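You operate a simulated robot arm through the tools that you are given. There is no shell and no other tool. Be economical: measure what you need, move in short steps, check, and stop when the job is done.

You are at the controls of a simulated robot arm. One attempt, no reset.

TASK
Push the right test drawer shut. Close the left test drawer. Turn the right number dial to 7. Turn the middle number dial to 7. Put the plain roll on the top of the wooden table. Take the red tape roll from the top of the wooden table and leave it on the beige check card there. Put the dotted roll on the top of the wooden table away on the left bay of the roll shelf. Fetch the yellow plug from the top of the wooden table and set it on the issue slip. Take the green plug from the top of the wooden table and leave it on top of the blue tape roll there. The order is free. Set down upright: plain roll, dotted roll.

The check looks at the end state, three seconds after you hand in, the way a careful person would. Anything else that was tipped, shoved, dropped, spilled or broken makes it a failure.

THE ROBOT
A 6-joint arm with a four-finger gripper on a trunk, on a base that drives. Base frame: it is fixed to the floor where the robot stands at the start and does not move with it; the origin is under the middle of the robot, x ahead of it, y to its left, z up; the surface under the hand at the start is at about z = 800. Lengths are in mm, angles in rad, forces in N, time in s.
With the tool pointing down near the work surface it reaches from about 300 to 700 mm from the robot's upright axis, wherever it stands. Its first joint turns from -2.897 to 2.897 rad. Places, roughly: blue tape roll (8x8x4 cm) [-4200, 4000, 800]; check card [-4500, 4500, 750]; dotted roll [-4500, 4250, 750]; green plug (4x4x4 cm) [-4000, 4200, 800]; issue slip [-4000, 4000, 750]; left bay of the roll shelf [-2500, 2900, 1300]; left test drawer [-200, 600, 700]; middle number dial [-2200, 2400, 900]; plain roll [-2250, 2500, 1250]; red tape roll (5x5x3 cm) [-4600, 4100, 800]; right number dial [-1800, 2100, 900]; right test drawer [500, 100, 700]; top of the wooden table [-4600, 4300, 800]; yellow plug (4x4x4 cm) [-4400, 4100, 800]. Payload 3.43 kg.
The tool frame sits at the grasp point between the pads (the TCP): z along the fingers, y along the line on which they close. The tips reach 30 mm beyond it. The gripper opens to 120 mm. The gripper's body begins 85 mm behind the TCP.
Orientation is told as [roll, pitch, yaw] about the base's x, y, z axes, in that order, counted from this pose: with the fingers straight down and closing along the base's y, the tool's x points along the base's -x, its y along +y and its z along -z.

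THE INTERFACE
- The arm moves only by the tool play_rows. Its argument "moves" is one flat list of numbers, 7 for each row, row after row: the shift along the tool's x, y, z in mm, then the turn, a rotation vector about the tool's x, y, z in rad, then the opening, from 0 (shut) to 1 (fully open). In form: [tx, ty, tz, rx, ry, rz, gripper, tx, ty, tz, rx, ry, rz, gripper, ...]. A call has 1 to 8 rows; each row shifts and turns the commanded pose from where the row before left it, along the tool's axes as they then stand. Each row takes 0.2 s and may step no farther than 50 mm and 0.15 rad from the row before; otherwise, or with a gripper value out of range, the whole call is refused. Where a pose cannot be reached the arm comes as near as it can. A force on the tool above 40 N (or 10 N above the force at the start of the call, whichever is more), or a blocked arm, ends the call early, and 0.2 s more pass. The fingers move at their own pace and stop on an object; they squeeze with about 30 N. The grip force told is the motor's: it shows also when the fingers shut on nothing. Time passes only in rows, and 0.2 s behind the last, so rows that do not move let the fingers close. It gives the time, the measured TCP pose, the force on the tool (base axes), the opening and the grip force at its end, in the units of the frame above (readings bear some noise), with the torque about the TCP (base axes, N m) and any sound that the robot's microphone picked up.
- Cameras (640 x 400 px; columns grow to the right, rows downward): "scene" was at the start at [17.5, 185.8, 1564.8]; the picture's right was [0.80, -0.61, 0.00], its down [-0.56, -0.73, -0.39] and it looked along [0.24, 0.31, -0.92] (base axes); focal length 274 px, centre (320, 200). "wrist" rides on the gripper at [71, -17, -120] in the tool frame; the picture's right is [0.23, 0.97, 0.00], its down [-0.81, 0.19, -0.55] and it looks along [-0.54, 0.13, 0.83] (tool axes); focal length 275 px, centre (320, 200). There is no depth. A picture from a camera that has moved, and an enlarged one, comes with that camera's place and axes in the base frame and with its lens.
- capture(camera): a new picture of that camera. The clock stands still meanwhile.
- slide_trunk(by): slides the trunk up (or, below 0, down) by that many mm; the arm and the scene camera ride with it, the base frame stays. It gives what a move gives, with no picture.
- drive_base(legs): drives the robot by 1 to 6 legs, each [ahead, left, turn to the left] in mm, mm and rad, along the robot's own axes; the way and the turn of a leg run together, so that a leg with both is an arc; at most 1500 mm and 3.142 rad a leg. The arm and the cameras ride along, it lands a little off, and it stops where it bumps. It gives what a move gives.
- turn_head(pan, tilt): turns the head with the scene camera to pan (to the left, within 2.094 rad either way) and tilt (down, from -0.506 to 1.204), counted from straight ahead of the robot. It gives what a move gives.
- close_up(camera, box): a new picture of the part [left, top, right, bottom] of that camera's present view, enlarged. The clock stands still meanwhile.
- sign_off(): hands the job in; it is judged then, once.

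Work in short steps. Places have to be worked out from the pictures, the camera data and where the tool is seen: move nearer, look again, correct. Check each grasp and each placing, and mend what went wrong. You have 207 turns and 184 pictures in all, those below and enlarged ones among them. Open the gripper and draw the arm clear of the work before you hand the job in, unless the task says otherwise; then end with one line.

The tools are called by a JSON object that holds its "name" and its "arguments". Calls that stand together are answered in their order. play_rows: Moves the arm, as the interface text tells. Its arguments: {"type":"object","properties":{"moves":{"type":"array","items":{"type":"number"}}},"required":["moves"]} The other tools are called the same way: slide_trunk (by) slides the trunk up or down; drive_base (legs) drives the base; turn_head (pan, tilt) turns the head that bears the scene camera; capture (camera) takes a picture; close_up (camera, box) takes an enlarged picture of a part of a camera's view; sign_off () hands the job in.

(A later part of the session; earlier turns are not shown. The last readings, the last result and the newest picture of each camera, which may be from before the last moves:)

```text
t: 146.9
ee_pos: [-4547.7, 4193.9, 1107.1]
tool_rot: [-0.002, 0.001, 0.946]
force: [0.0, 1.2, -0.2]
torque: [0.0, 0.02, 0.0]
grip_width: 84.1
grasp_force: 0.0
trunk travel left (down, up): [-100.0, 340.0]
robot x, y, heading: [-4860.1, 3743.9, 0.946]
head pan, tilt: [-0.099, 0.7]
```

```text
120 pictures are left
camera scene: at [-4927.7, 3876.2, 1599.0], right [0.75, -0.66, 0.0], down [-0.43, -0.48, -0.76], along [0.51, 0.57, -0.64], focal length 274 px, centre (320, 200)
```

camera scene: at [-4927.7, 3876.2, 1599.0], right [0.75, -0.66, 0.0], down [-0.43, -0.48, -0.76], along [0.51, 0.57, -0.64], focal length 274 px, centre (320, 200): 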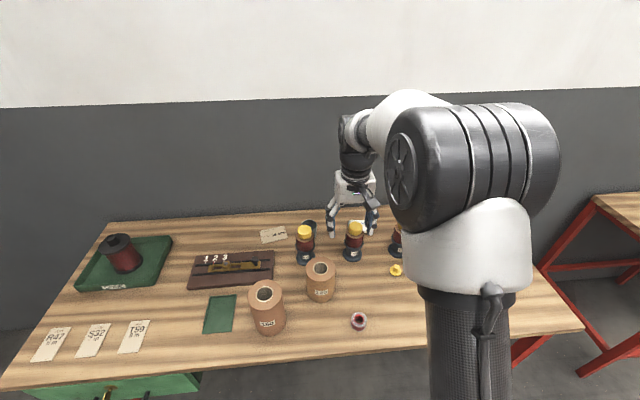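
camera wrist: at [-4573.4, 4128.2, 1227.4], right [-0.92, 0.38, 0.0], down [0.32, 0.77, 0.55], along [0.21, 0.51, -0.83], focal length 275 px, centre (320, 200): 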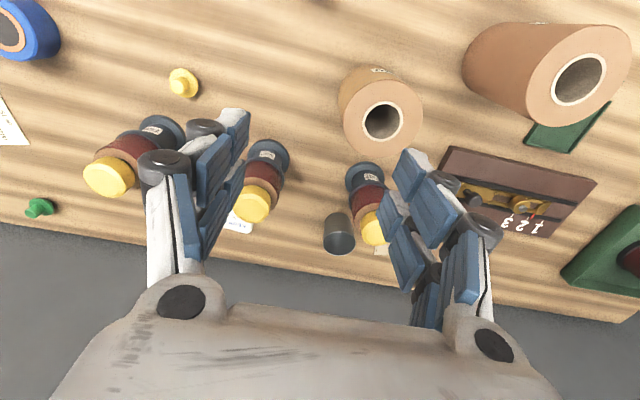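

Red tape roll estimated at [-4590, 4089]. I move the hand above it and down to z≈930 and check with the wrist camera.

{"name": "play_rows", "arguments": {"moves": [40, -9, 0, 0, 0, 0, 0.7, 40, -9, 0, 0, 0, 0, 0.7, 30, -9, 0, 0, 0, 0, 0.7, 0, 0, 45, 0, 0, 0, 0.7, 0, 0, 45, 0, 0, 0, 0.7, 0, 0, 45, 0, 0, 0, 0.7, 0, 0, 42, 0, 0, 0, 0.7]}}

{"name": "capture", "arguments": {"camera": "wrist"}}

```text
t: 148.5
ee_pos: [-4588.3, 4091.0, 926.9]
tool_rot: [-0.002, -0.001, 0.945]
force: [-0.4, -0.8, 0.5]
torque: [-0.02, 0.03, 0.0]
grip_width: 83.9
grasp_force: 0.1
trunk travel left (down, up): [-100.0, 340.0]
robot x, y, heading: [-4865.4, 3747.2, 0.945]
head pan, tilt: [-0.099, 0.7]
```

```text
119 pictures are left
camera wrist: at [-4614.9, 4024.6, 1047.2], right [-0.92, 0.38, 0.0], down [0.32, 0.77, 0.55], along [0.21, 0.51, -0.83], focal length 275 px, centre (320, 200)
```

wrist: 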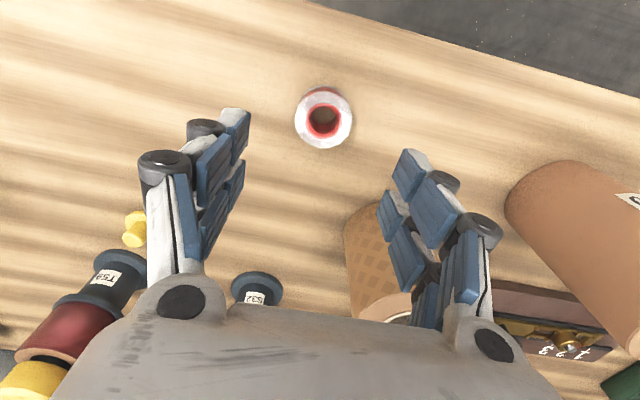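

The red roll's centre is 5 mm back and 1 mm left of the tool axis. I correct, descend to TCP z≈835 and close.

{"name": "play_rows", "arguments": {"moves": [5, 1, 30, 0, 0, 0, 0.7, 0, 0, 30, 0, 0, 0, 0.7, 0, 0, 20, 0, 0, 0, 0.7, 0, 0, 12, 0, 0, 0, 0.7, 0, 0, 0, 0, 0, 0, 0, 0, 0, 0, 0, 0, 0, 0, 0, 0, 0, 0, 0, 0, 0, 0, 0, 0, 0, 0, 0, 0]}}

{"name": "capture", "arguments": {"camera": "wrist"}}

```text
t: 150.3
ee_pos: [-4591.2, 4084.4, 838.5]
tool_rot: [-0.002, 0.001, 0.947]
force: [0.7, 0.0, 0.4]
torque: [-0.01, -0.03, 0.0]
grip_width: 41.7
grasp_force: 29.9
trunk travel left (down, up): [-100.0, 340.0]
robot x, y, heading: [-4862.8, 3752.1, 0.947]
head pan, tilt: [-0.099, 0.7]
```

```text
118 pictures are left
camera wrist: at [-4618.0, 4020.0, 958.5], right [-0.92, 0.38, 0.0], down [0.32, 0.77, 0.55], along [0.21, 0.51, -0.83], focal length 275 px, centre (320, 200)
```

wrist: 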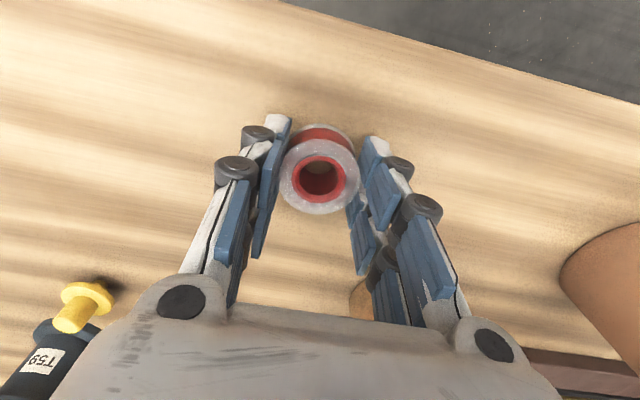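

Gripped (41.7 mm). I lift to z≈1080 and drive closer (160 ahead, 150 left) toward the check card, then look.

{"name": "play_rows", "arguments": {"moves": [0, 0, -20, 0, 0, 0, 0, 0, 0, -45, 0, 0, 0, 0, 0, 0, -45, 0, 0, 0, 0, 0, 0, -45, 0, 0, 0, 0, 0, 0, -45, 0, 0, 0, 0, 0, 0, -40, 0, 0, 0, 0]}}

{"name": "drive_base", "arguments": {"legs": [[0, 150, 0], [160, 0, 0]]}}

{"name": "capture", "arguments": {"camera": "scene"}}

{"name": "capture", "arguments": {"camera": "wrist"}}

```text
t: 151.7
ee_pos: [-4592.4, 4087.1, 1079.4]
tool_rot: [-0.002, -0.001, 0.945]
force: [-0.2, -0.9, 0.0]
torque: [-0.01, -0.01, 0.05]
grip_width: 41.3
grasp_force: 30.0
trunk travel left (down, up): [-100.0, 340.0]
robot x, y, heading: [-4861.4, 3747.5, 0.946]
head pan, tilt: [-0.099, 0.7]
```

```text
t: 154.1
ee_pos: [-4618.6, 4300.4, 1076.8]
tool_rot: [-0.003, 0.001, 0.942]
force: [-0.1, -0.1, -0.7]
torque: [-0.04, 0.0, -0.02]
grip_width: 41.6
grasp_force: 30.3
trunk travel left (down, up): [-100.0, 340.0]
robot x, y, heading: [-4888.8, 3963.4, 0.944]
head pan, tilt: [-0.099, 0.7]
```

```text
117 pictures are left
camera scene: at [-4954.4, 4090.3, 1599.0], right [0.75, -0.66, 0.0], down [-0.43, -0.48, -0.76], along [0.51, 0.57, -0.64], focal length 274 px, centre (320, 200)
```

scene: 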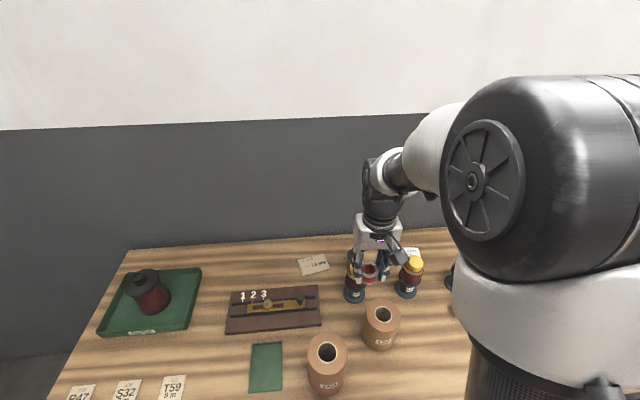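

```text
116 pictures are left
camera wrist: at [-4644.3, 4235.3, 1197.5], right [-0.92, 0.39, 0.0], down [0.32, 0.77, 0.55], along [0.21, 0.51, -0.83], focal length 275 px, centre (320, 200)
```

wrist: 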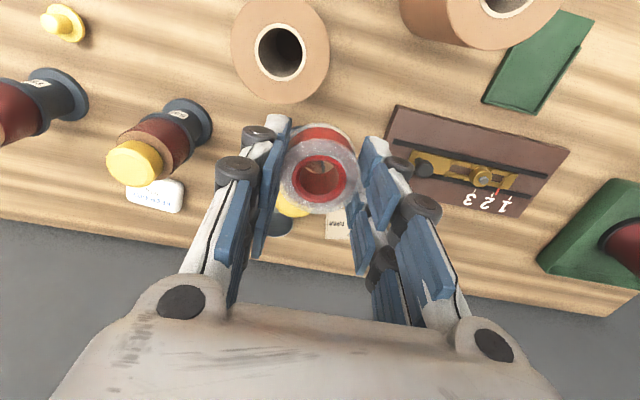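

Card confirmed at about [-4575, 4549]. I move the hand above it (227 ahead, 110 left) and check.

{"name": "play_rows", "arguments": {"moves": [-38, 18, 0, 0, 0, 0, 0, -38, 18, 0, 0, 0, 0, 0, -38, 18, 0, 0, 0, 0, 0, -38, 19, 0, 0, 0, 0, 0, -38, 19, 0, 0, 0, 0, 0, -37, 18, 0, 0, 0, 0, 0, 0, 0, 45, 0, 0, 0, 0, 0, 0, 45, 0, 0, 0, 0]}}

{"name": "capture", "arguments": {"camera": "wrist"}}

{"name": "close_up", "arguments": {"camera": "scene", "box": [260, 180, 420, 310]}}

```text
t: 155.9
ee_pos: [-4573.0, 4547.3, 989.5]
tool_rot: [-0.002, 0.0, 0.941]
force: [0.0, 0.7, -0.5]
torque: [0.01, -0.01, 0.03]
grip_width: 41.5
grasp_force: 30.4
trunk travel left (down, up): [-100.0, 340.0]
robot x, y, heading: [-4889.9, 3964.0, 0.941]
head pan, tilt: [-0.099, 0.7]
```

```text
115 pictures are left
camera wrist: at [-4599.5, 4481.6, 1108.2], right [-0.92, 0.39, 0.0], down [0.32, 0.77, 0.55], along [0.21, 0.51, -0.83], focal length 275 px, centre (320, 200)
```

wrist: 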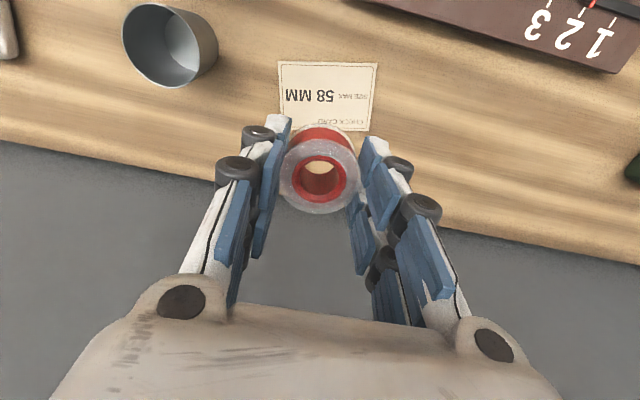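

```text
3.08 times, centred on (340, 245) of scene
camera zoom: at [-4954.7, 4090.0, 1599.0], right [0.75, -0.66, 0.0], down [-0.43, -0.48, -0.76], along [0.51, 0.57, -0.64], focal length 844 px, centre (258, 62)
```

zoom: 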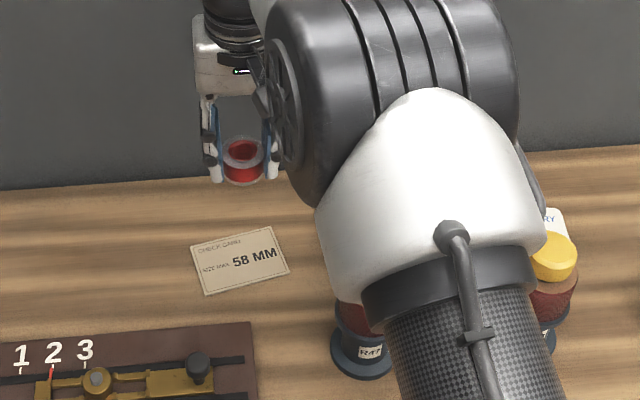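

Card centre is 7 mm left, 3 mm back of the axis. I correct and descend to the card.

{"name": "play_rows", "arguments": {"moves": [3, 7, 40, 0, 0, 0, 0, 0, 0, 40, 0, 0, 0, 0, 0, 0, 35, 0, 0, 0, 0, 0, 0, 20, 0, 0, 0, 0, 0, 0, 10, 0, 0, 0, 0, 0, 0, 2, 0, 0, 0, 0, 0, 0, 0, 0, 0, 0, 0]}}

{"name": "capture", "arguments": {"camera": "wrist"}}

```text
t: 157.5
ee_pos: [-4578.8, 4548.3, 842.4]
tool_rot: [-0.001, 0.001, 0.943]
force: [-0.4, -0.5, -0.2]
torque: [0.0, -0.01, 0.02]
grip_width: 41.2
grasp_force: 30.3
trunk travel left (down, up): [-100.0, 340.0]
robot x, y, heading: [-4888.7, 3958.8, 0.945]
head pan, tilt: [-0.099, 0.7]
```

```text
113 pictures are left
camera wrist: at [-4606.1, 4483.0, 961.7], right [-0.92, 0.39, 0.0], down [0.32, 0.77, 0.55], along [0.21, 0.51, -0.83], focal length 275 px, centre (320, 200)
```

wrist: 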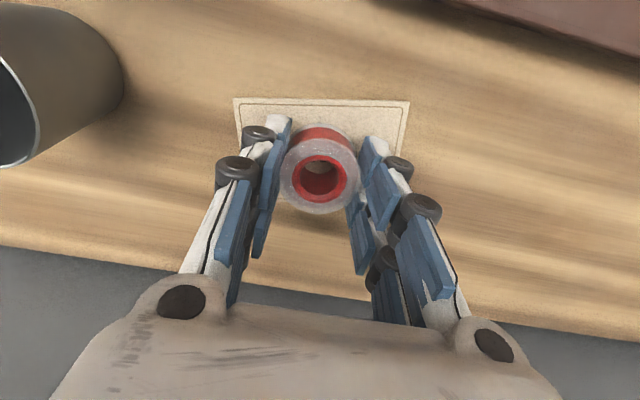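

The tape is centred over the card, ~3 mm above. I lower 3 mm, release and rise.

{"name": "play_rows", "arguments": {"moves": [0, 0, 1.5, 0, 0, 0, 0, 0, 0, 1.5, 0, 0, 0, 0, 0, 0, 0, 0, 0, 0, 0, 0, 0, 0, 0, 0, 0, 0.55, 0, 0, 0, 0, 0, 0, 0.55, 0, 0, -20, 0, 0, 0, 0.55, 0, 0, -50, 0, 0, 0, 0.55, 0, 0, -50, 0, 0, 0, 0.55]}}

{"name": "capture", "arguments": {"camera": "wrist"}}

```text
t: 159.3
ee_pos: [-4583.4, 4546.9, 959.2]
tool_rot: [-0.003, 0.001, 0.941]
force: [1.2, 0.8, 0.3]
torque: [-0.01, -0.01, 0.0]
grip_width: 66.0
grasp_force: 0.0
trunk travel left (down, up): [-100.0, 340.0]
robot x, y, heading: [-4884.9, 3962.4, 0.945]
head pan, tilt: [-0.099, 0.7]
```

```text
112 pictures are left
camera wrist: at [-4609.2, 4482.3, 1078.7], right [-0.92, 0.39, 0.0], down [0.32, 0.77, 0.55], along [0.21, 0.51, -0.83], focal length 275 px, centre (320, 200)
```

wrist: 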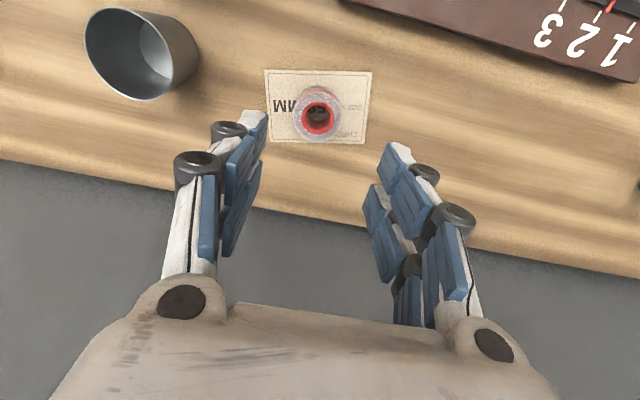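

The red tape roll sits on the check card. Next the yellow plug: I raise the hand and drive right 450 mm.

{"name": "play_rows", "arguments": {"moves": [0, 0, -50, 0, 0, 0, 0.55, 0, 0, -50, 0, 0, 0, 0.55, 0, 0, -50, 0, 0, 0, 0.55, 45, 0, 0, 0, 0, 0, 0.55, 45, 0, 0, 0, 0, 0, 0.55, 45, 0, 0, 0, 0, 0, 0.55, 45, 0, 0, 0, 0, 0, 0.55]}}

{"name": "drive_base", "arguments": {"legs": [[0, -450, 0]]}}

{"name": "turn_head", "arguments": {"pan": -0.4, "tilt": 0.75}}

{"name": "capture", "arguments": {"camera": "scene"}}

{"name": "capture", "arguments": {"camera": "wrist"}}

```text
t: 160.9
ee_pos: [-4688.2, 4401.9, 1109.1]
tool_rot: [-0.003, 0.0, 0.943]
force: [-0.4, -0.5, 0.0]
torque: [0.03, 0.0, 0.02]
grip_width: 65.8
grasp_force: 0.1
trunk travel left (down, up): [-100.0, 340.0]
robot x, y, heading: [-4886.8, 3961.8, 0.944]
head pan, tilt: [-0.099, 0.7]
```

```text
t: 163.6
ee_pos: [-4323.4, 4139.5, 1109.2]
tool_rot: [0.0, 0.001, 0.948]
force: [0.5, -0.8, 0.4]
torque: [-0.02, 0.03, 0.03]
grip_width: 66.2
grasp_force: 0.0
trunk travel left (down, up): [-100.0, 340.0]
robot x, y, heading: [-4524.1, 3695.9, 0.949]
head pan, tilt: [-0.099, 0.7]
```

```text
t: 164.4
ee_pos: [-4324.6, 4140.9, 1107.7]
tool_rot: [-0.002, 0.001, 0.948]
force: [-0.1, -0.2, 0.5]
torque: [-0.02, 0.0, 0.0]
grip_width: 65.9
grasp_force: 0.1
trunk travel left (down, up): [-100.0, 340.0]
robot x, y, heading: [-4519.2, 3696.4, 0.952]
head pan, tilt: [-0.4, 0.75]
```

```text
111 pictures are left
camera scene: at [-4575.0, 3804.8, 1594.9], right [0.52, -0.85, 0.0], down [-0.58, -0.36, -0.73], along [0.62, 0.38, -0.68], focal length 274 px, centre (320, 200)
```

scene: 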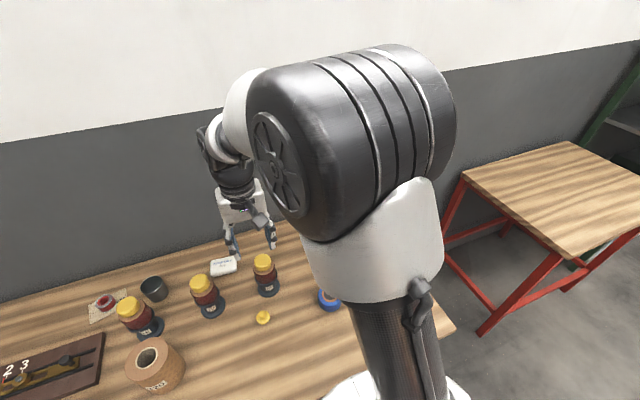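

```text
110 pictures are left
camera wrist: at [-4350.2, 4074.6, 1228.5], right [-0.92, 0.38, 0.0], down [0.32, 0.77, 0.55], along [0.21, 0.51, -0.83], focal length 275 px, centre (320, 200)
```

wrist: 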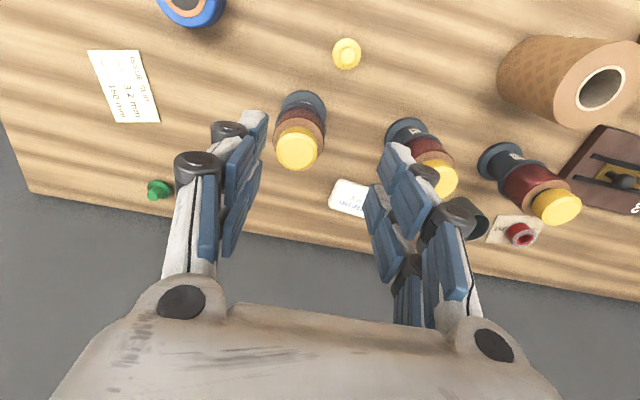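

Yellow plug at about [-4367, 4126]; issue slip at [-4053, 4042]; green plug at [-3990, 4200]. I move above the yellow plug.

{"name": "play_rows", "arguments": {"moves": [38, 27, 0, 0, 0, 0, 0.55, 0, 0, 45, 0, 0, 0, 0.55, 0, 0, 45, 0, 0, 0, 0.55, 0, 0, 45, 0, 0, 0, 0.55, 0, 0, 42, 0, 0, 0, 0.55, 0, 0, 0, 0, 0, 0, 0.55]}}

{"name": "capture", "arguments": {"camera": "wrist"}}

{"name": "close_up", "arguments": {"camera": "scene", "box": [190, 240, 350, 340]}}

```text
t: 165.8
ee_pos: [-4367.1, 4125.6, 931.3]
tool_rot: [-0.002, 0.001, 0.947]
force: [0.5, -0.2, 0.4]
torque: [0.0, -0.02, 0.02]
grip_width: 66.2
grasp_force: 0.1
trunk travel left (down, up): [-100.0, 340.0]
robot x, y, heading: [-4522.3, 3698.7, 0.954]
head pan, tilt: [-0.4, 0.75]
```

```text
109 pictures are left
camera wrist: at [-4393.5, 4059.5, 1051.3], right [-0.92, 0.38, 0.0], down [0.32, 0.77, 0.55], along [0.21, 0.51, -0.83], focal length 275 px, centre (320, 200)
```

wrist: 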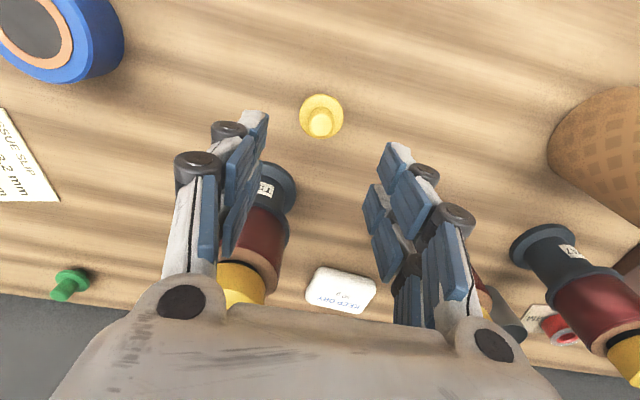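

```text
4.00 times, centred on (270, 290) of scene
camera zoom: at [-4575.1, 3804.5, 1594.9], right [0.52, -0.85, 0.0], down [-0.58, -0.36, -0.73], along [0.62, 0.38, -0.68], focal length 1097 px, centre (520, -160)
```

zoom: 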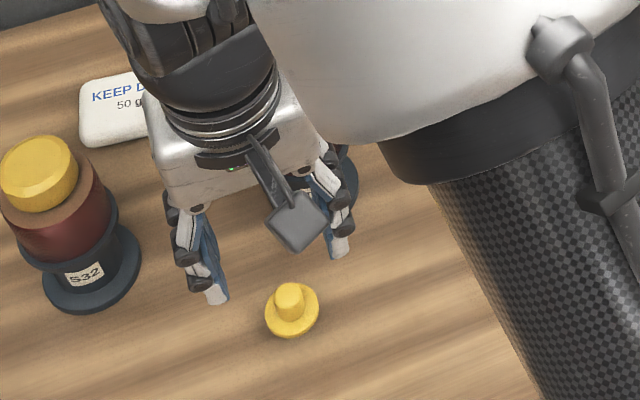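

The tool axis is right over the plug. I descend to TCP z≈843 and close on the peg.

{"name": "play_rows", "arguments": {"moves": [0, 0, 30, 0, 0, 0, 0.5, 0, 0, 30, 0, 0, 0, 0.5, 0, 0, 20, 0, 0, 0, 0.5, 0, 0, 8, 0, 0, 0, 0.5, 0, 0, 0, 0, 0, 0, 0, 0, 0, 0, 0, 0, 0, 0, 0, 0, 0, 0, 0, 0, 0, 0, 0, 0, 0, 0, 0, 0]}}

{"name": "capture", "arguments": {"camera": "wrist"}}

```text
t: 167.6
ee_pos: [-4369.8, 4126.6, 842.8]
tool_rot: [-0.002, -0.002, 0.947]
force: [0.8, -0.7, -0.7]
torque: [0.03, -0.03, -0.02]
grip_width: 35.1
grasp_force: 29.9
trunk travel left (down, up): [-100.0, 340.0]
robot x, y, heading: [-4520.1, 3698.6, 0.952]
head pan, tilt: [-0.4, 0.75]
```

```text
107 pictures are left
camera wrist: at [-4394.5, 4059.5, 962.8], right [-0.92, 0.38, 0.0], down [0.32, 0.77, 0.55], along [0.21, 0.51, -0.83], focal length 275 px, centre (320, 200)
```

wrist: 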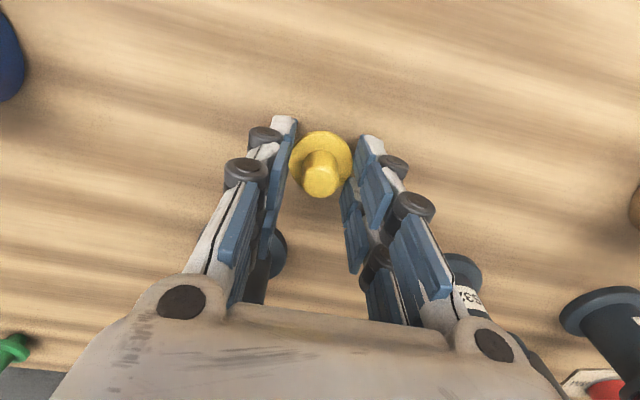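

Gripped at 35 mm. I lift to z≈1000 and carry it toward the issue slip.

{"name": "play_rows", "arguments": {"moves": [0, 0, -40, 0, 0, 0, 0, 0, 0, -40, 0, 0, 0, 0, 0, 0, -40, 0, 0, 0, 0, 0, 0, -40, 0, 0, 0, 0]}}

{"name": "play_rows", "arguments": {"moves": [-16, -44, 0, 0, 0, 0, 0, -17, -44, 0, 0, 0, 0, 0, -16, -44, 0, 0, 0, 0, 0, -17, -44, 0, 0, 0, 0, 0, -16, -44, 0, 0, 0, 0, 0, -17, -44, 0, 0, 0, 0, 0, -17, -42, 0, 0, 0, 0, 0, 0, 0, 0, 0, 0, 0, 0]}}

{"name": "capture", "arguments": {"camera": "wrist"}}

```text
t: 168.6
ee_pos: [-4367.5, 4122.1, 1001.7]
tool_rot: [-0.002, 0.0, 0.948]
force: [0.1, -0.6, -0.1]
torque: [0.03, -0.02, -0.01]
grip_width: 35.2
grasp_force: 29.7
trunk travel left (down, up): [-100.0, 340.0]
robot x, y, heading: [-4522.6, 3697.6, 0.945]
head pan, tilt: [-0.4, 0.75]
```

```text
t: 170.4
ee_pos: [-4053.3, 4040.9, 999.1]
tool_rot: [-0.001, -0.001, 0.949]
force: [-0.4, 0.7, -1.0]
torque: [0.0, 0.02, -0.01]
grip_width: 35.2
grasp_force: 29.8
trunk travel left (down, up): [-100.0, 340.0]
robot x, y, heading: [-4522.5, 3694.1, 0.945]
head pan, tilt: [-0.4, 0.75]
```

```text
106 pictures are left
camera wrist: at [-4078.9, 3975.1, 1119.9], right [-0.93, 0.38, 0.0], down [0.32, 0.77, 0.55], along [0.21, 0.51, -0.83], focal length 275 px, centre (320, 200)
```

wrist: 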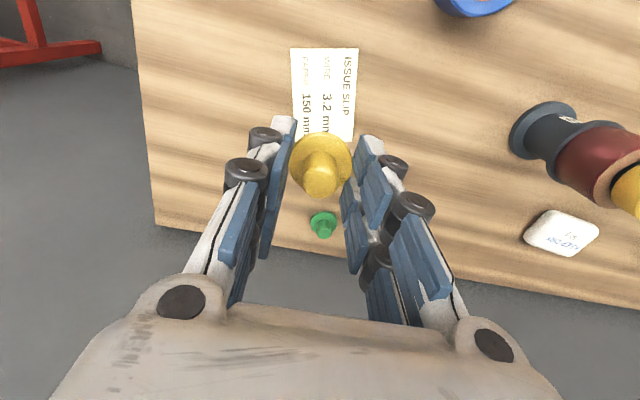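

Slip centre is within 4 mm. I correct and lower the plug onto it.

{"name": "play_rows", "arguments": {"moves": [3, 3, 40, 0, 0, 0, 0, 0, 0, 40, 0, 0, 0, 0, 0, 0, 40, 0, 0, 0, 0, 0, 0, 25, 0, 0, 0, 0, 0, 0, 6, 0, 0, 0, 0, 0, 0, 0, 0, 0, 0, 0]}}

{"name": "capture", "arguments": {"camera": "wrist"}}

```text
t: 171.8
ee_pos: [-4055.4, 4040.4, 851.8]
tool_rot: [-0.002, -0.001, 0.948]
force: [-0.1, -0.6, -0.3]
torque: [0.03, 0.0, 0.0]
grip_width: 35.0
grasp_force: 29.8
trunk travel left (down, up): [-100.0, 340.0]
robot x, y, heading: [-4526.2, 3697.0, 0.948]
head pan, tilt: [-0.4, 0.75]
```

```text
105 pictures are left
camera wrist: at [-4082.5, 3974.4, 972.1], right [-0.92, 0.38, 0.0], down [0.32, 0.77, 0.55], along [0.21, 0.51, -0.83], focal length 275 px, centre (320, 200)
```

wrist: 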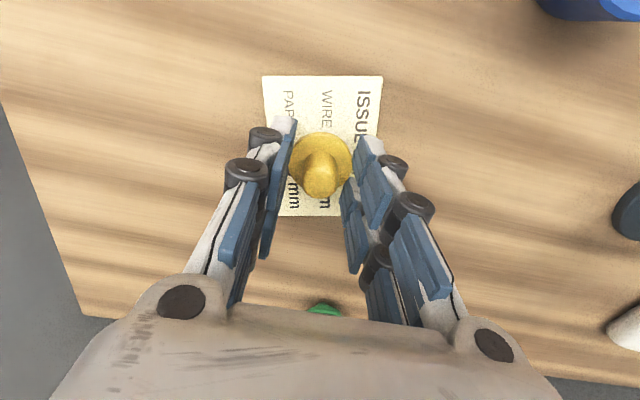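

Centred on the slip. I lower the last ~8 mm, release and rise.

{"name": "play_rows", "arguments": {"moves": [0, 0, 5, 0, 0, 0, 0, 0, 0, 2, 0, 0, 0, 0, 0, 0, 1, 0, 0, 0, 0, 0, 0, 0, 0, 0, 0, 0.5, 0, 0, 0, 0, 0, 0, 0.5, 0, 0, -20, 0, 0, 0, 0.5, 0, 0, -50, 0, 0, 0, 0.5, 0, 0, -50, 0, 0, 0, 0.5]}}

{"name": "capture", "arguments": {"camera": "wrist"}}

```text
t: 173.6
ee_pos: [-4057.8, 4035.6, 965.5]
tool_rot: [0.0, 0.002, 0.949]
force: [-0.2, -0.7, -0.7]
torque: [0.01, -0.02, 0.0]
grip_width: 60.2
grasp_force: 0.1
trunk travel left (down, up): [-100.0, 340.0]
robot x, y, heading: [-4523.8, 3695.1, 0.951]
head pan, tilt: [-0.4, 0.75]
```

```text
104 pictures are left
camera wrist: at [-4083.4, 3970.5, 1085.9], right [-0.92, 0.38, 0.0], down [0.32, 0.77, 0.55], along [0.21, 0.51, -0.83], focal length 275 px, centre (320, 200)
```

wrist: 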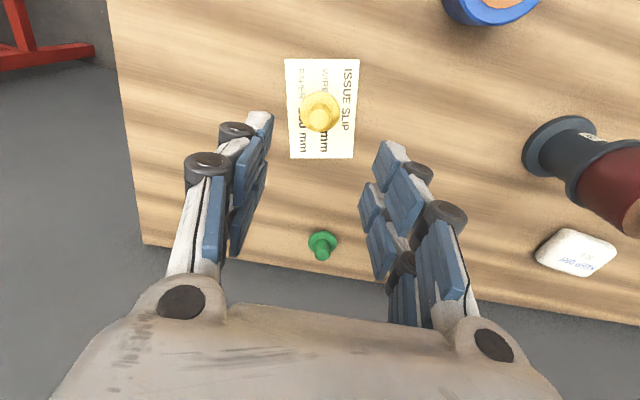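

The yellow plug stands on the slip. The green plug is near [-3989, 4206], at the limit of reach; I drive 30 mm ahead and tilt the tool 0.25 rad forward, then approach above it.

{"name": "drive_base", "arguments": {"legs": [[30, 0, 0]]}}

{"name": "play_rows", "arguments": {"moves": [0, 0, 0, 0, -0.125, 0, 0.5, 0, 0, 0, 0, -0.125, 0, 0.5, -38, 11, 9.6, 0, 0, 0, 0.5, -38, 11, 9.6, 0, 0, 0, 0.5, -38, 11, 9.6, 0, 0, 0, 0.5, -20, 10, 5, 0, 0, 0, 0.5, 0, 0, 0, 0, 0, 0, 0.5]}}

{"name": "capture", "arguments": {"camera": "wrist"}}

```text
t: 174.5
ee_pos: [-4038.4, 4059.5, 965.2]
tool_rot: [-0.003, 0.0, 0.946]
force: [-0.6, 0.8, 0.1]
torque: [0.02, 0.02, 0.0]
grip_width: 59.8
grasp_force: 0.1
trunk travel left (down, up): [-100.0, 340.0]
robot x, y, heading: [-4506.0, 3720.0, 0.947]
head pan, tilt: [-0.4, 0.75]
```

```text
t: 176.1
ee_pos: [-3994.8, 4196.9, 963.9]
tool_rot: [-0.001, -0.251, 0.947]
force: [-0.4, 0.3, 0.9]
torque: [0.0, -0.01, 0.02]
grip_width: 59.7
grasp_force: 0.0
trunk travel left (down, up): [-100.0, 340.0]
robot x, y, heading: [-4506.7, 3721.1, 0.948]
head pan, tilt: [-0.4, 0.75]
```

```text
103 pictures are left
camera wrist: at [-4036.8, 4109.4, 1062.3], right [-0.92, 0.39, -0.06], down [0.22, 0.64, 0.74], along [0.32, 0.66, -0.67], focal length 275 px, centre (320, 200)
```

wrist: 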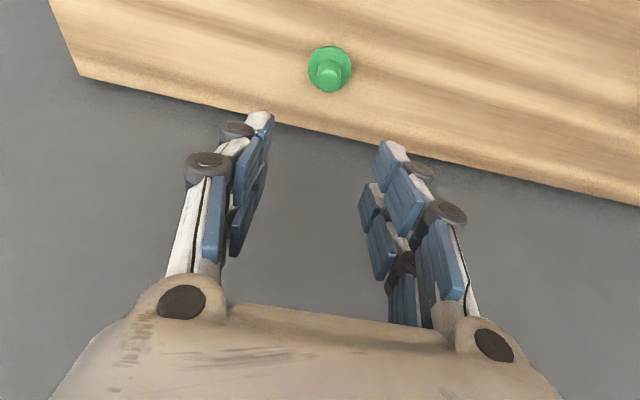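

Plug at [-3993, 4198]. I descend vertically ~121 mm (with 6 mm back) and grip.

{"name": "play_rows", "arguments": {"moves": [9, -1, 29, 0, 0, 0, 0.5, 9, 0, 29, 0, 0, 0, 0.5, 9, 0, 29, 0, 0, 0, 0.5, 8.6, 0, 28.7, 0, 0, 0, 0.5, 0, 0, 0, 0, 0, 0, 0.5, 0, 0, 0, 0, 0, 0, 0, 0, 0, 0, 0, 0, 0, 0, 0, 0, 0, 0, 0, 0, 0]}}

{"name": "capture", "arguments": {"camera": "wrist"}}

```text
t: 177.9
ee_pos: [-3994.4, 4190.7, 846.7]
tool_rot: [-0.002, -0.249, 0.947]
force: [-0.2, -0.2, -0.4]
torque: [-0.01, 0.02, -0.01]
grip_width: 33.9
grasp_force: 30.1
trunk travel left (down, up): [-100.0, 340.0]
robot x, y, heading: [-4510.2, 3720.3, 0.949]
head pan, tilt: [-0.4, 0.75]
```

```text
102 pictures are left
camera wrist: at [-4036.5, 4102.1, 944.7], right [-0.92, 0.39, -0.06], down [0.22, 0.64, 0.74], along [0.32, 0.66, -0.67], focal length 275 px, centre (320, 200)
```

wrist: 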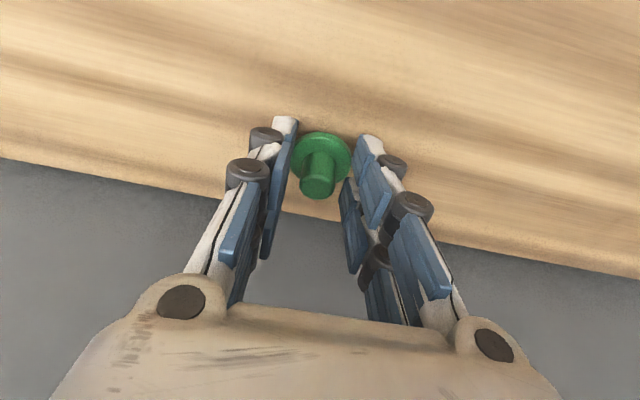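

Green plug gripped. I lift 120 mm and carry it back toward the blue tape roll.

{"name": "play_rows", "arguments": {"moves": [-7.4, 0, -29, 0, 0, 0, 0, -7.4, 0, -29, 0, 0, 0, 0, -7.4, 0, -29, 0, 0, 0, 0, -7.4, 0, -29, 0, 0, 0, 0, -7.4, 0, -29, 0, 0, 0, 0]}}

{"name": "play_rows", "arguments": {"moves": [40, 10, -10.3, 0, 0, 0, 0, 40, 10, -10.3, 0, 0, 0, 0, 40, 10, -10.3, 0, 0, 0, 0, 40, 10, -10.3, 0, 0, 0, 0, 40, 10, -10.3, 0, 0, 0, 0, 40, 10, -10.3, 0, 0, 0, 0, 40, 10, -10.3, 0, 0, 0, 0]}}

{"name": "capture", "arguments": {"camera": "wrist"}}

```text
t: 179.1
ee_pos: [-3997.2, 4192.3, 996.8]
tool_rot: [0.0, -0.25, 0.946]
force: [0.6, 0.0, -0.2]
torque: [0.02, 0.0, 0.01]
grip_width: 18.3
grasp_force: 29.9
trunk travel left (down, up): [-100.0, 340.0]
robot x, y, heading: [-4505.2, 3722.0, 0.948]
head pan, tilt: [-0.4, 0.75]
```

```text
t: 180.7
ee_pos: [-4222.3, 3996.0, 997.5]
tool_rot: [-0.003, -0.251, 0.948]
force: [-0.1, -0.6, 0.2]
torque: [0.01, 0.0, -0.01]
grip_width: 18.0
grasp_force: 30.1
trunk travel left (down, up): [-100.0, 340.0]
robot x, y, heading: [-4506.6, 3717.8, 0.948]
head pan, tilt: [-0.4, 0.75]
```

```text
101 pictures are left
camera wrist: at [-4264.7, 3908.0, 1096.1], right [-0.92, 0.39, -0.06], down [0.22, 0.64, 0.74], along [0.32, 0.66, -0.67], focal length 275 px, centre (320, 200)
```

wrist: 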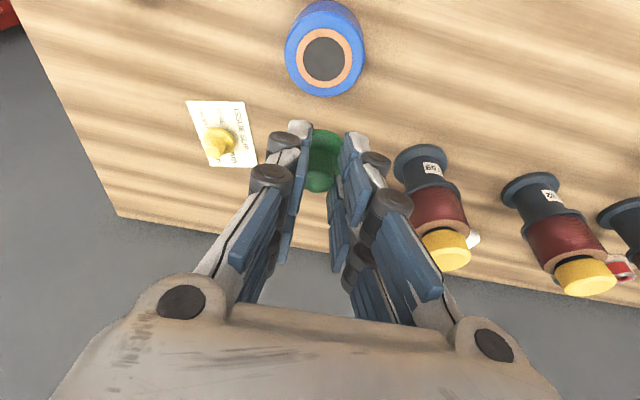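

The grip width changed to 18 mm: the fingers slid from the flange to the peg. I look closely at how the plug hangs.

{"name": "close_up", "arguments": {"camera": "wrist", "box": [260, 100, 390, 210]}}

{"name": "capture", "arguments": {"camera": "scene"}}

```text
3.64 times, centred on (325, 155) of wrist
camera zoom: at [-4264.7, 3908.0, 1096.1], right [-0.92, 0.39, -0.06], down [0.22, 0.64, 0.74], along [0.32, 0.66, -0.67], focal length 1001 px, centre (302, 364)
```

zoom: 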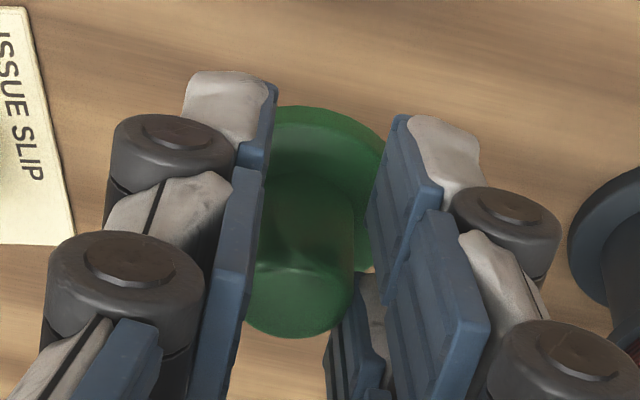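

```text
99 pictures are left
camera scene: at [-4558.9, 3827.4, 1594.9], right [0.52, -0.85, 0.0], down [-0.58, -0.36, -0.73], along [0.62, 0.38, -0.68], focal length 274 px, centre (320, 200)
```

scene: 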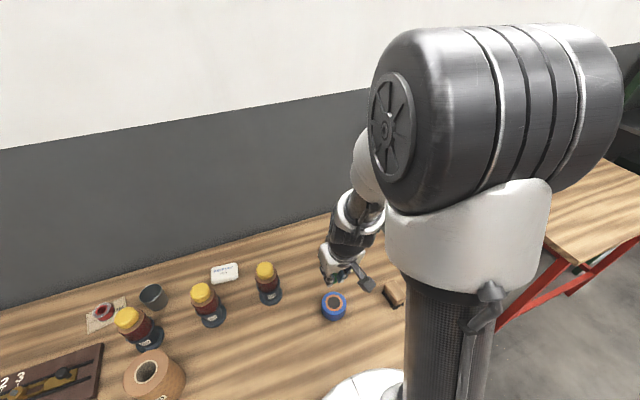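

I inspect the blue tape roll's core: is the hole open?

{"name": "close_up", "arguments": {"camera": "wrist", "box": [270, 0, 380, 105]}}

{"name": "close_up", "arguments": {"camera": "scene", "box": [300, 230, 410, 330]}}

```text
3.81 times, centred on (325, 52) of wrist
camera zoom: at [-4264.7, 3908.0, 1096.1], right [-0.92, 0.39, -0.06], down [0.22, 0.64, 0.74], along [0.32, 0.66, -0.67], focal length 1049 px, centre (301, 762)
```

zoom: 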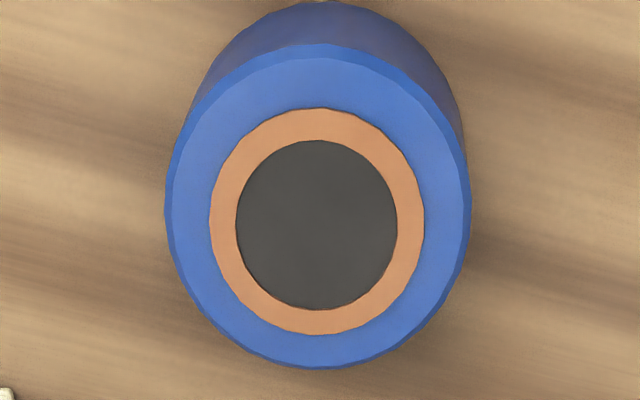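

```text
4.00 times, centred on (355, 280) of scene
camera zoom: at [-4558.9, 3827.4, 1594.9], right [0.52, -0.85, 0.0], down [-0.58, -0.36, -0.73], along [0.62, 0.38, -0.68], focal length 1097 px, centre (180, -120)
```

zoom: 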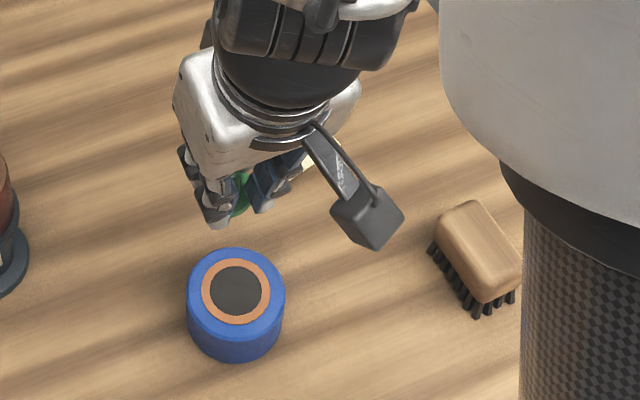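

The core is flat and filled, so the plug can stand there. The plug hangs upright (same image geometry as at pick-up), ~8 mm lower in the fingers. Tape centre [-4218, 3989]; I descend to ~10 mm above contact.

{"name": "play_rows", "arguments": {"moves": [8.1, -1.9, 21.6, 0, 0, 0, 0, 8.1, -1.9, 21.6, 0, 0, 0, 0, 8.1, -1.9, 21.6, 0, 0, 0, 0, 8.1, -1.9, 21.6, 0, 0, 0, 0, 0, 0, 0, 0, 0, 0, 0]}}

{"name": "close_up", "arguments": {"camera": "wrist", "box": [240, 80, 400, 200]}}

{"name": "close_up", "arguments": {"camera": "scene", "box": [290, 230, 390, 330]}}

```text
t: 181.9
ee_pos: [-4225.0, 3992.9, 934.0]
tool_rot: [0.009, -0.251, 0.948]
force: [-0.2, -0.7, 0.0]
torque: [-0.02, 0.0, -0.01]
grip_width: 17.8
grasp_force: 30.0
out of reach, approached as far as the arm can: row 2, 3, 4
trunk travel left (down, up): [-100.0, 340.0]
robot x, y, heading: [-4509.1, 3719.3, 0.953]
head pan, tilt: [-0.4, 0.75]
```

```text
3.33 times, centred on (320, 140) of wrist
camera zoom: at [-4265.2, 3903.5, 1031.7], right [-0.92, 0.38, -0.05], down [0.23, 0.64, 0.74], along [0.32, 0.67, -0.67], focal length 918 px, centre (320, 400)
```

zoom: 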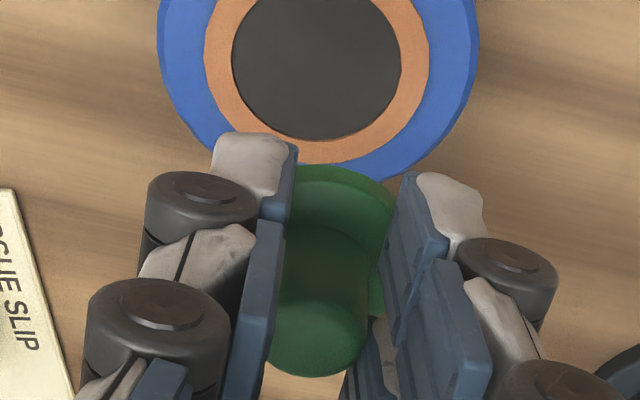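

```text
4.00 times, centred on (340, 280) of scene
camera zoom: at [-4558.3, 3828.0, 1594.9], right [0.52, -0.85, 0.0], down [-0.58, -0.36, -0.73], along [0.62, 0.38, -0.68], focal length 1097 px, centre (240, -120)
```

zoom: 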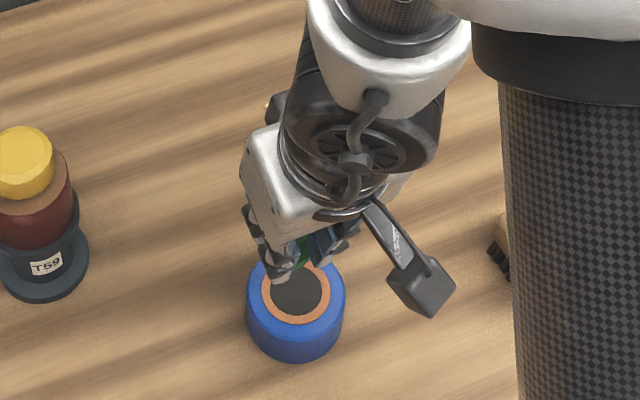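

Too close in for this tilt. I raise slightly, drive back 100 mm, then approach again by arm.

{"name": "play_rows", "arguments": {"moves": [-10, 0, -39, 0, 0, 0, 0, -10, 0, -39, 0, 0, 0, 0]}}

{"name": "drive_base", "arguments": {"legs": [[-100, 0, 0]]}}

{"name": "play_rows", "arguments": {"moves": [-32, 0, 8.2, 0, 0, 0, 0, -32, 0, 8.2, 0, 0, 0, 0, -32, 0, 8.2, 0, 0, 0, 0, 0, 0, 0, 0, 0, 0, 0]}}

{"name": "capture", "arguments": {"camera": "wrist"}}

```text
t: 182.5
ee_pos: [-4225.7, 3999.9, 1000.8]
tool_rot: [0.026, -0.257, 0.896]
force: [1.6, -4.9, -1.3]
torque: [0.29, 0.11, 0.14]
grip_width: 18.1
grasp_force: 29.9
out of reach, approached as far as the arm can: row 1
trunk travel left (down, up): [-100.0, 340.0]
robot x, y, heading: [-4505.6, 3716.0, 0.95]
head pan, tilt: [-0.4, 0.75]
```

```text
t: 183.6
ee_pos: [-4282.9, 3914.8, 1000.5]
tool_rot: [-0.001, -0.25, 0.948]
force: [-0.6, -1.3, -0.6]
torque: [0.02, 0.02, -0.01]
grip_width: 18.0
grasp_force: 30.0
trunk travel left (down, up): [-100.0, 340.0]
robot x, y, heading: [-4564.3, 3639.9, 0.947]
head pan, tilt: [-0.4, 0.75]
```

```text
t: 184.6
ee_pos: [-4220.9, 3996.6, 998.6]
tool_rot: [-0.002, -0.249, 0.948]
force: [0.3, 0.2, -0.6]
torque: [0.02, 0.0, 0.0]
grip_width: 18.2
grasp_force: 29.1
trunk travel left (down, up): [-100.0, 340.0]
robot x, y, heading: [-4567.5, 3640.9, 0.95]
head pan, tilt: [-0.4, 0.75]
```

```text
94 pictures are left
camera wrist: at [-4263.6, 3908.1, 1096.9], right [-0.92, 0.39, -0.06], down [0.22, 0.64, 0.74], along [0.32, 0.66, -0.67], focal length 275 px, centre (320, 200)
```

wrist: 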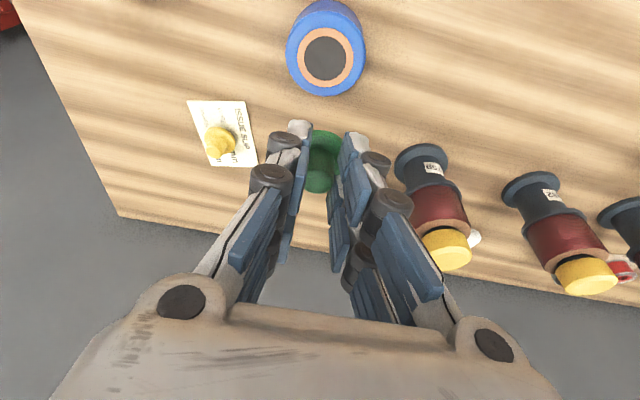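

Now with room to move: I go 11 mm back, 6.5 mm right and 94 mm down.

{"name": "play_rows", "arguments": {"moves": [8.6, -1.6, 22, 0, 0, 0, 0, 8.6, -1.6, 22, 0, 0, 0, 0, 8.6, -1.6, 22, 0, 0, 0, 0, 8.5, -1.7, 22, 0, 0, 0, 0, 0, 0, 0, 0, 0, 0, 0]}}

{"name": "capture", "arguments": {"camera": "wrist"}}

{"name": "close_up", "arguments": {"camera": "scene", "box": [290, 200, 410, 300]}}

```text
t: 185.8
ee_pos: [-4224.4, 3983.3, 907.9]
tool_rot: [-0.002, -0.249, 0.949]
force: [0.7, -0.3, -0.8]
torque: [0.04, -0.01, 0.02]
grip_width: 18.0
grasp_force: 29.9
trunk travel left (down, up): [-100.0, 340.0]
robot x, y, heading: [-4566.4, 3635.7, 0.949]
head pan, tilt: [-0.4, 0.75]
```

```text
93 pictures are left
camera wrist: at [-4267.4, 3895.0, 1005.3], right [-0.92, 0.39, -0.06], down [0.22, 0.64, 0.74], along [0.32, 0.66, -0.67], focal length 275 px, centre (320, 200)
```

wrist: 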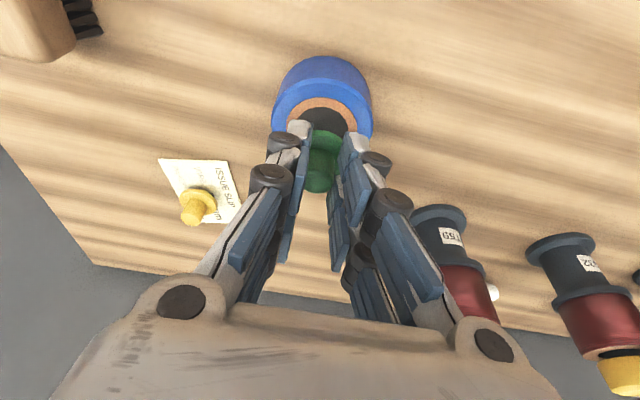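

```text
4.00 times, centred on (350, 250) of scene
camera zoom: at [-4616.5, 3746.9, 1594.9], right [0.52, -0.85, 0.0], down [-0.58, -0.36, -0.73], along [0.62, 0.38, -0.68], focal length 1097 px, centre (200, 0)
```

zoom: 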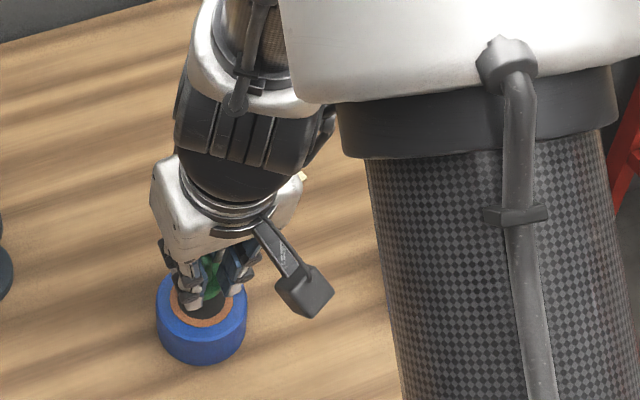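

Plug is above the tape's middle within ~3 mm. I lower in small steps and watch the force.

{"name": "play_rows", "arguments": {"moves": [0.5, 0, 1.95, 0, 0, 0, 0, 0.5, 0, 1.95, 0, 0, 0, 0, 0.5, 0, 1.95, 0, 0, 0, 0, 0.5, 0, 1.95, 0, 0, 0, 0]}}

{"name": "play_rows", "arguments": {"moves": [0.5, 0, 1.95, 0, 0, 0, 0, 0.5, 0, 1.95, 0, 0, 0, 0]}}

{"name": "close_up", "arguments": {"camera": "wrist", "box": [250, 60, 390, 200]}}

```text
t: 186.8
ee_pos: [-4224.5, 3983.7, 897.3]
tool_rot: [-0.002, -0.25, 0.948]
force: [-0.3, 0.5, 0.2]
torque: [-0.01, 0.02, -0.01]
grip_width: 18.1
grasp_force: 30.0
trunk travel left (down, up): [-100.0, 340.0]
robot x, y, heading: [-4557.2, 3642.0, 0.947]
head pan, tilt: [-0.4, 0.75]
```

```text
t: 187.4
ee_pos: [-4223.9, 3983.2, 896.2]
tool_rot: [-0.002, -0.253, 0.949]
force: [-1.8, -2.0, 13.9]
torque: [0.09, -0.03, 0.01]
grip_width: 18.1
grasp_force: 30.1
trunk travel left (down, up): [-100.0, 340.0]
robot x, y, heading: [-4563.5, 3639.2, 0.952]
head pan, tilt: [-0.4, 0.75]
```

```text
2.86 times, centred on (320, 130) of wrist
camera zoom: at [-4267.0, 3894.7, 993.7], right [-0.92, 0.39, -0.06], down [0.22, 0.64, 0.74], along [0.32, 0.67, -0.67], focal length 786 px, centre (320, 400)
```

zoom: 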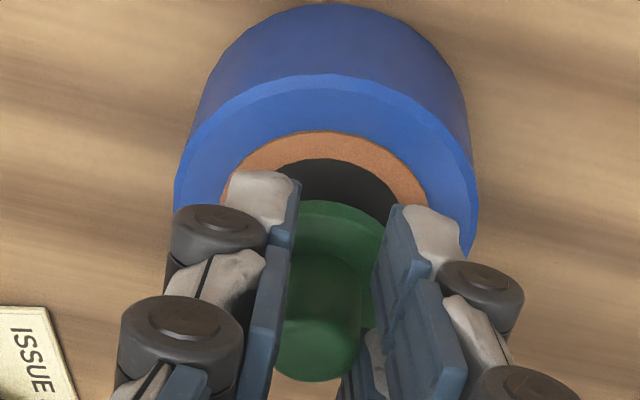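

Contact (14 N) with the flange over the core. I ease off, release, and rise vertically.

{"name": "play_rows", "arguments": {"moves": [-0.3, 0, -1, 0, 0, 0, 0, 0, 0, 0, 0, 0, 0, 0.15, 0, 0, 0, 0, 0, 0, 0.3, 0, 0, 0, 0, 0, 0, 0.45, -5, 0, -19.4, 0, 0, 0, 0.45, -10, 0, -39, 0, 0, 0, 0.45, -10, 0, -39, 0, 0, 0, 0.45]}}

{"name": "capture", "arguments": {"camera": "wrist"}}

```text
t: 189.0
ee_pos: [-4226.2, 3984.7, 998.8]
tool_rot: [-0.003, -0.247, 0.947]
force: [-0.3, -1.0, 0.0]
torque: [0.04, -0.03, -0.03]
grip_width: 54.2
grasp_force: 0.0
trunk travel left (down, up): [-100.0, 340.0]
robot x, y, heading: [-4563.0, 3640.5, 0.951]
head pan, tilt: [-0.4, 0.75]
```

```text
90 pictures are left
camera wrist: at [-4268.3, 3897.0, 1097.9], right [-0.92, 0.39, -0.06], down [0.22, 0.64, 0.74], along [0.32, 0.66, -0.68], focal length 275 px, centre (320, 200)
```

wrist: 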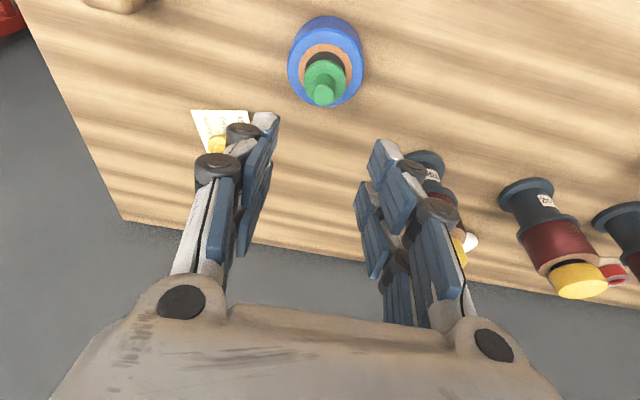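

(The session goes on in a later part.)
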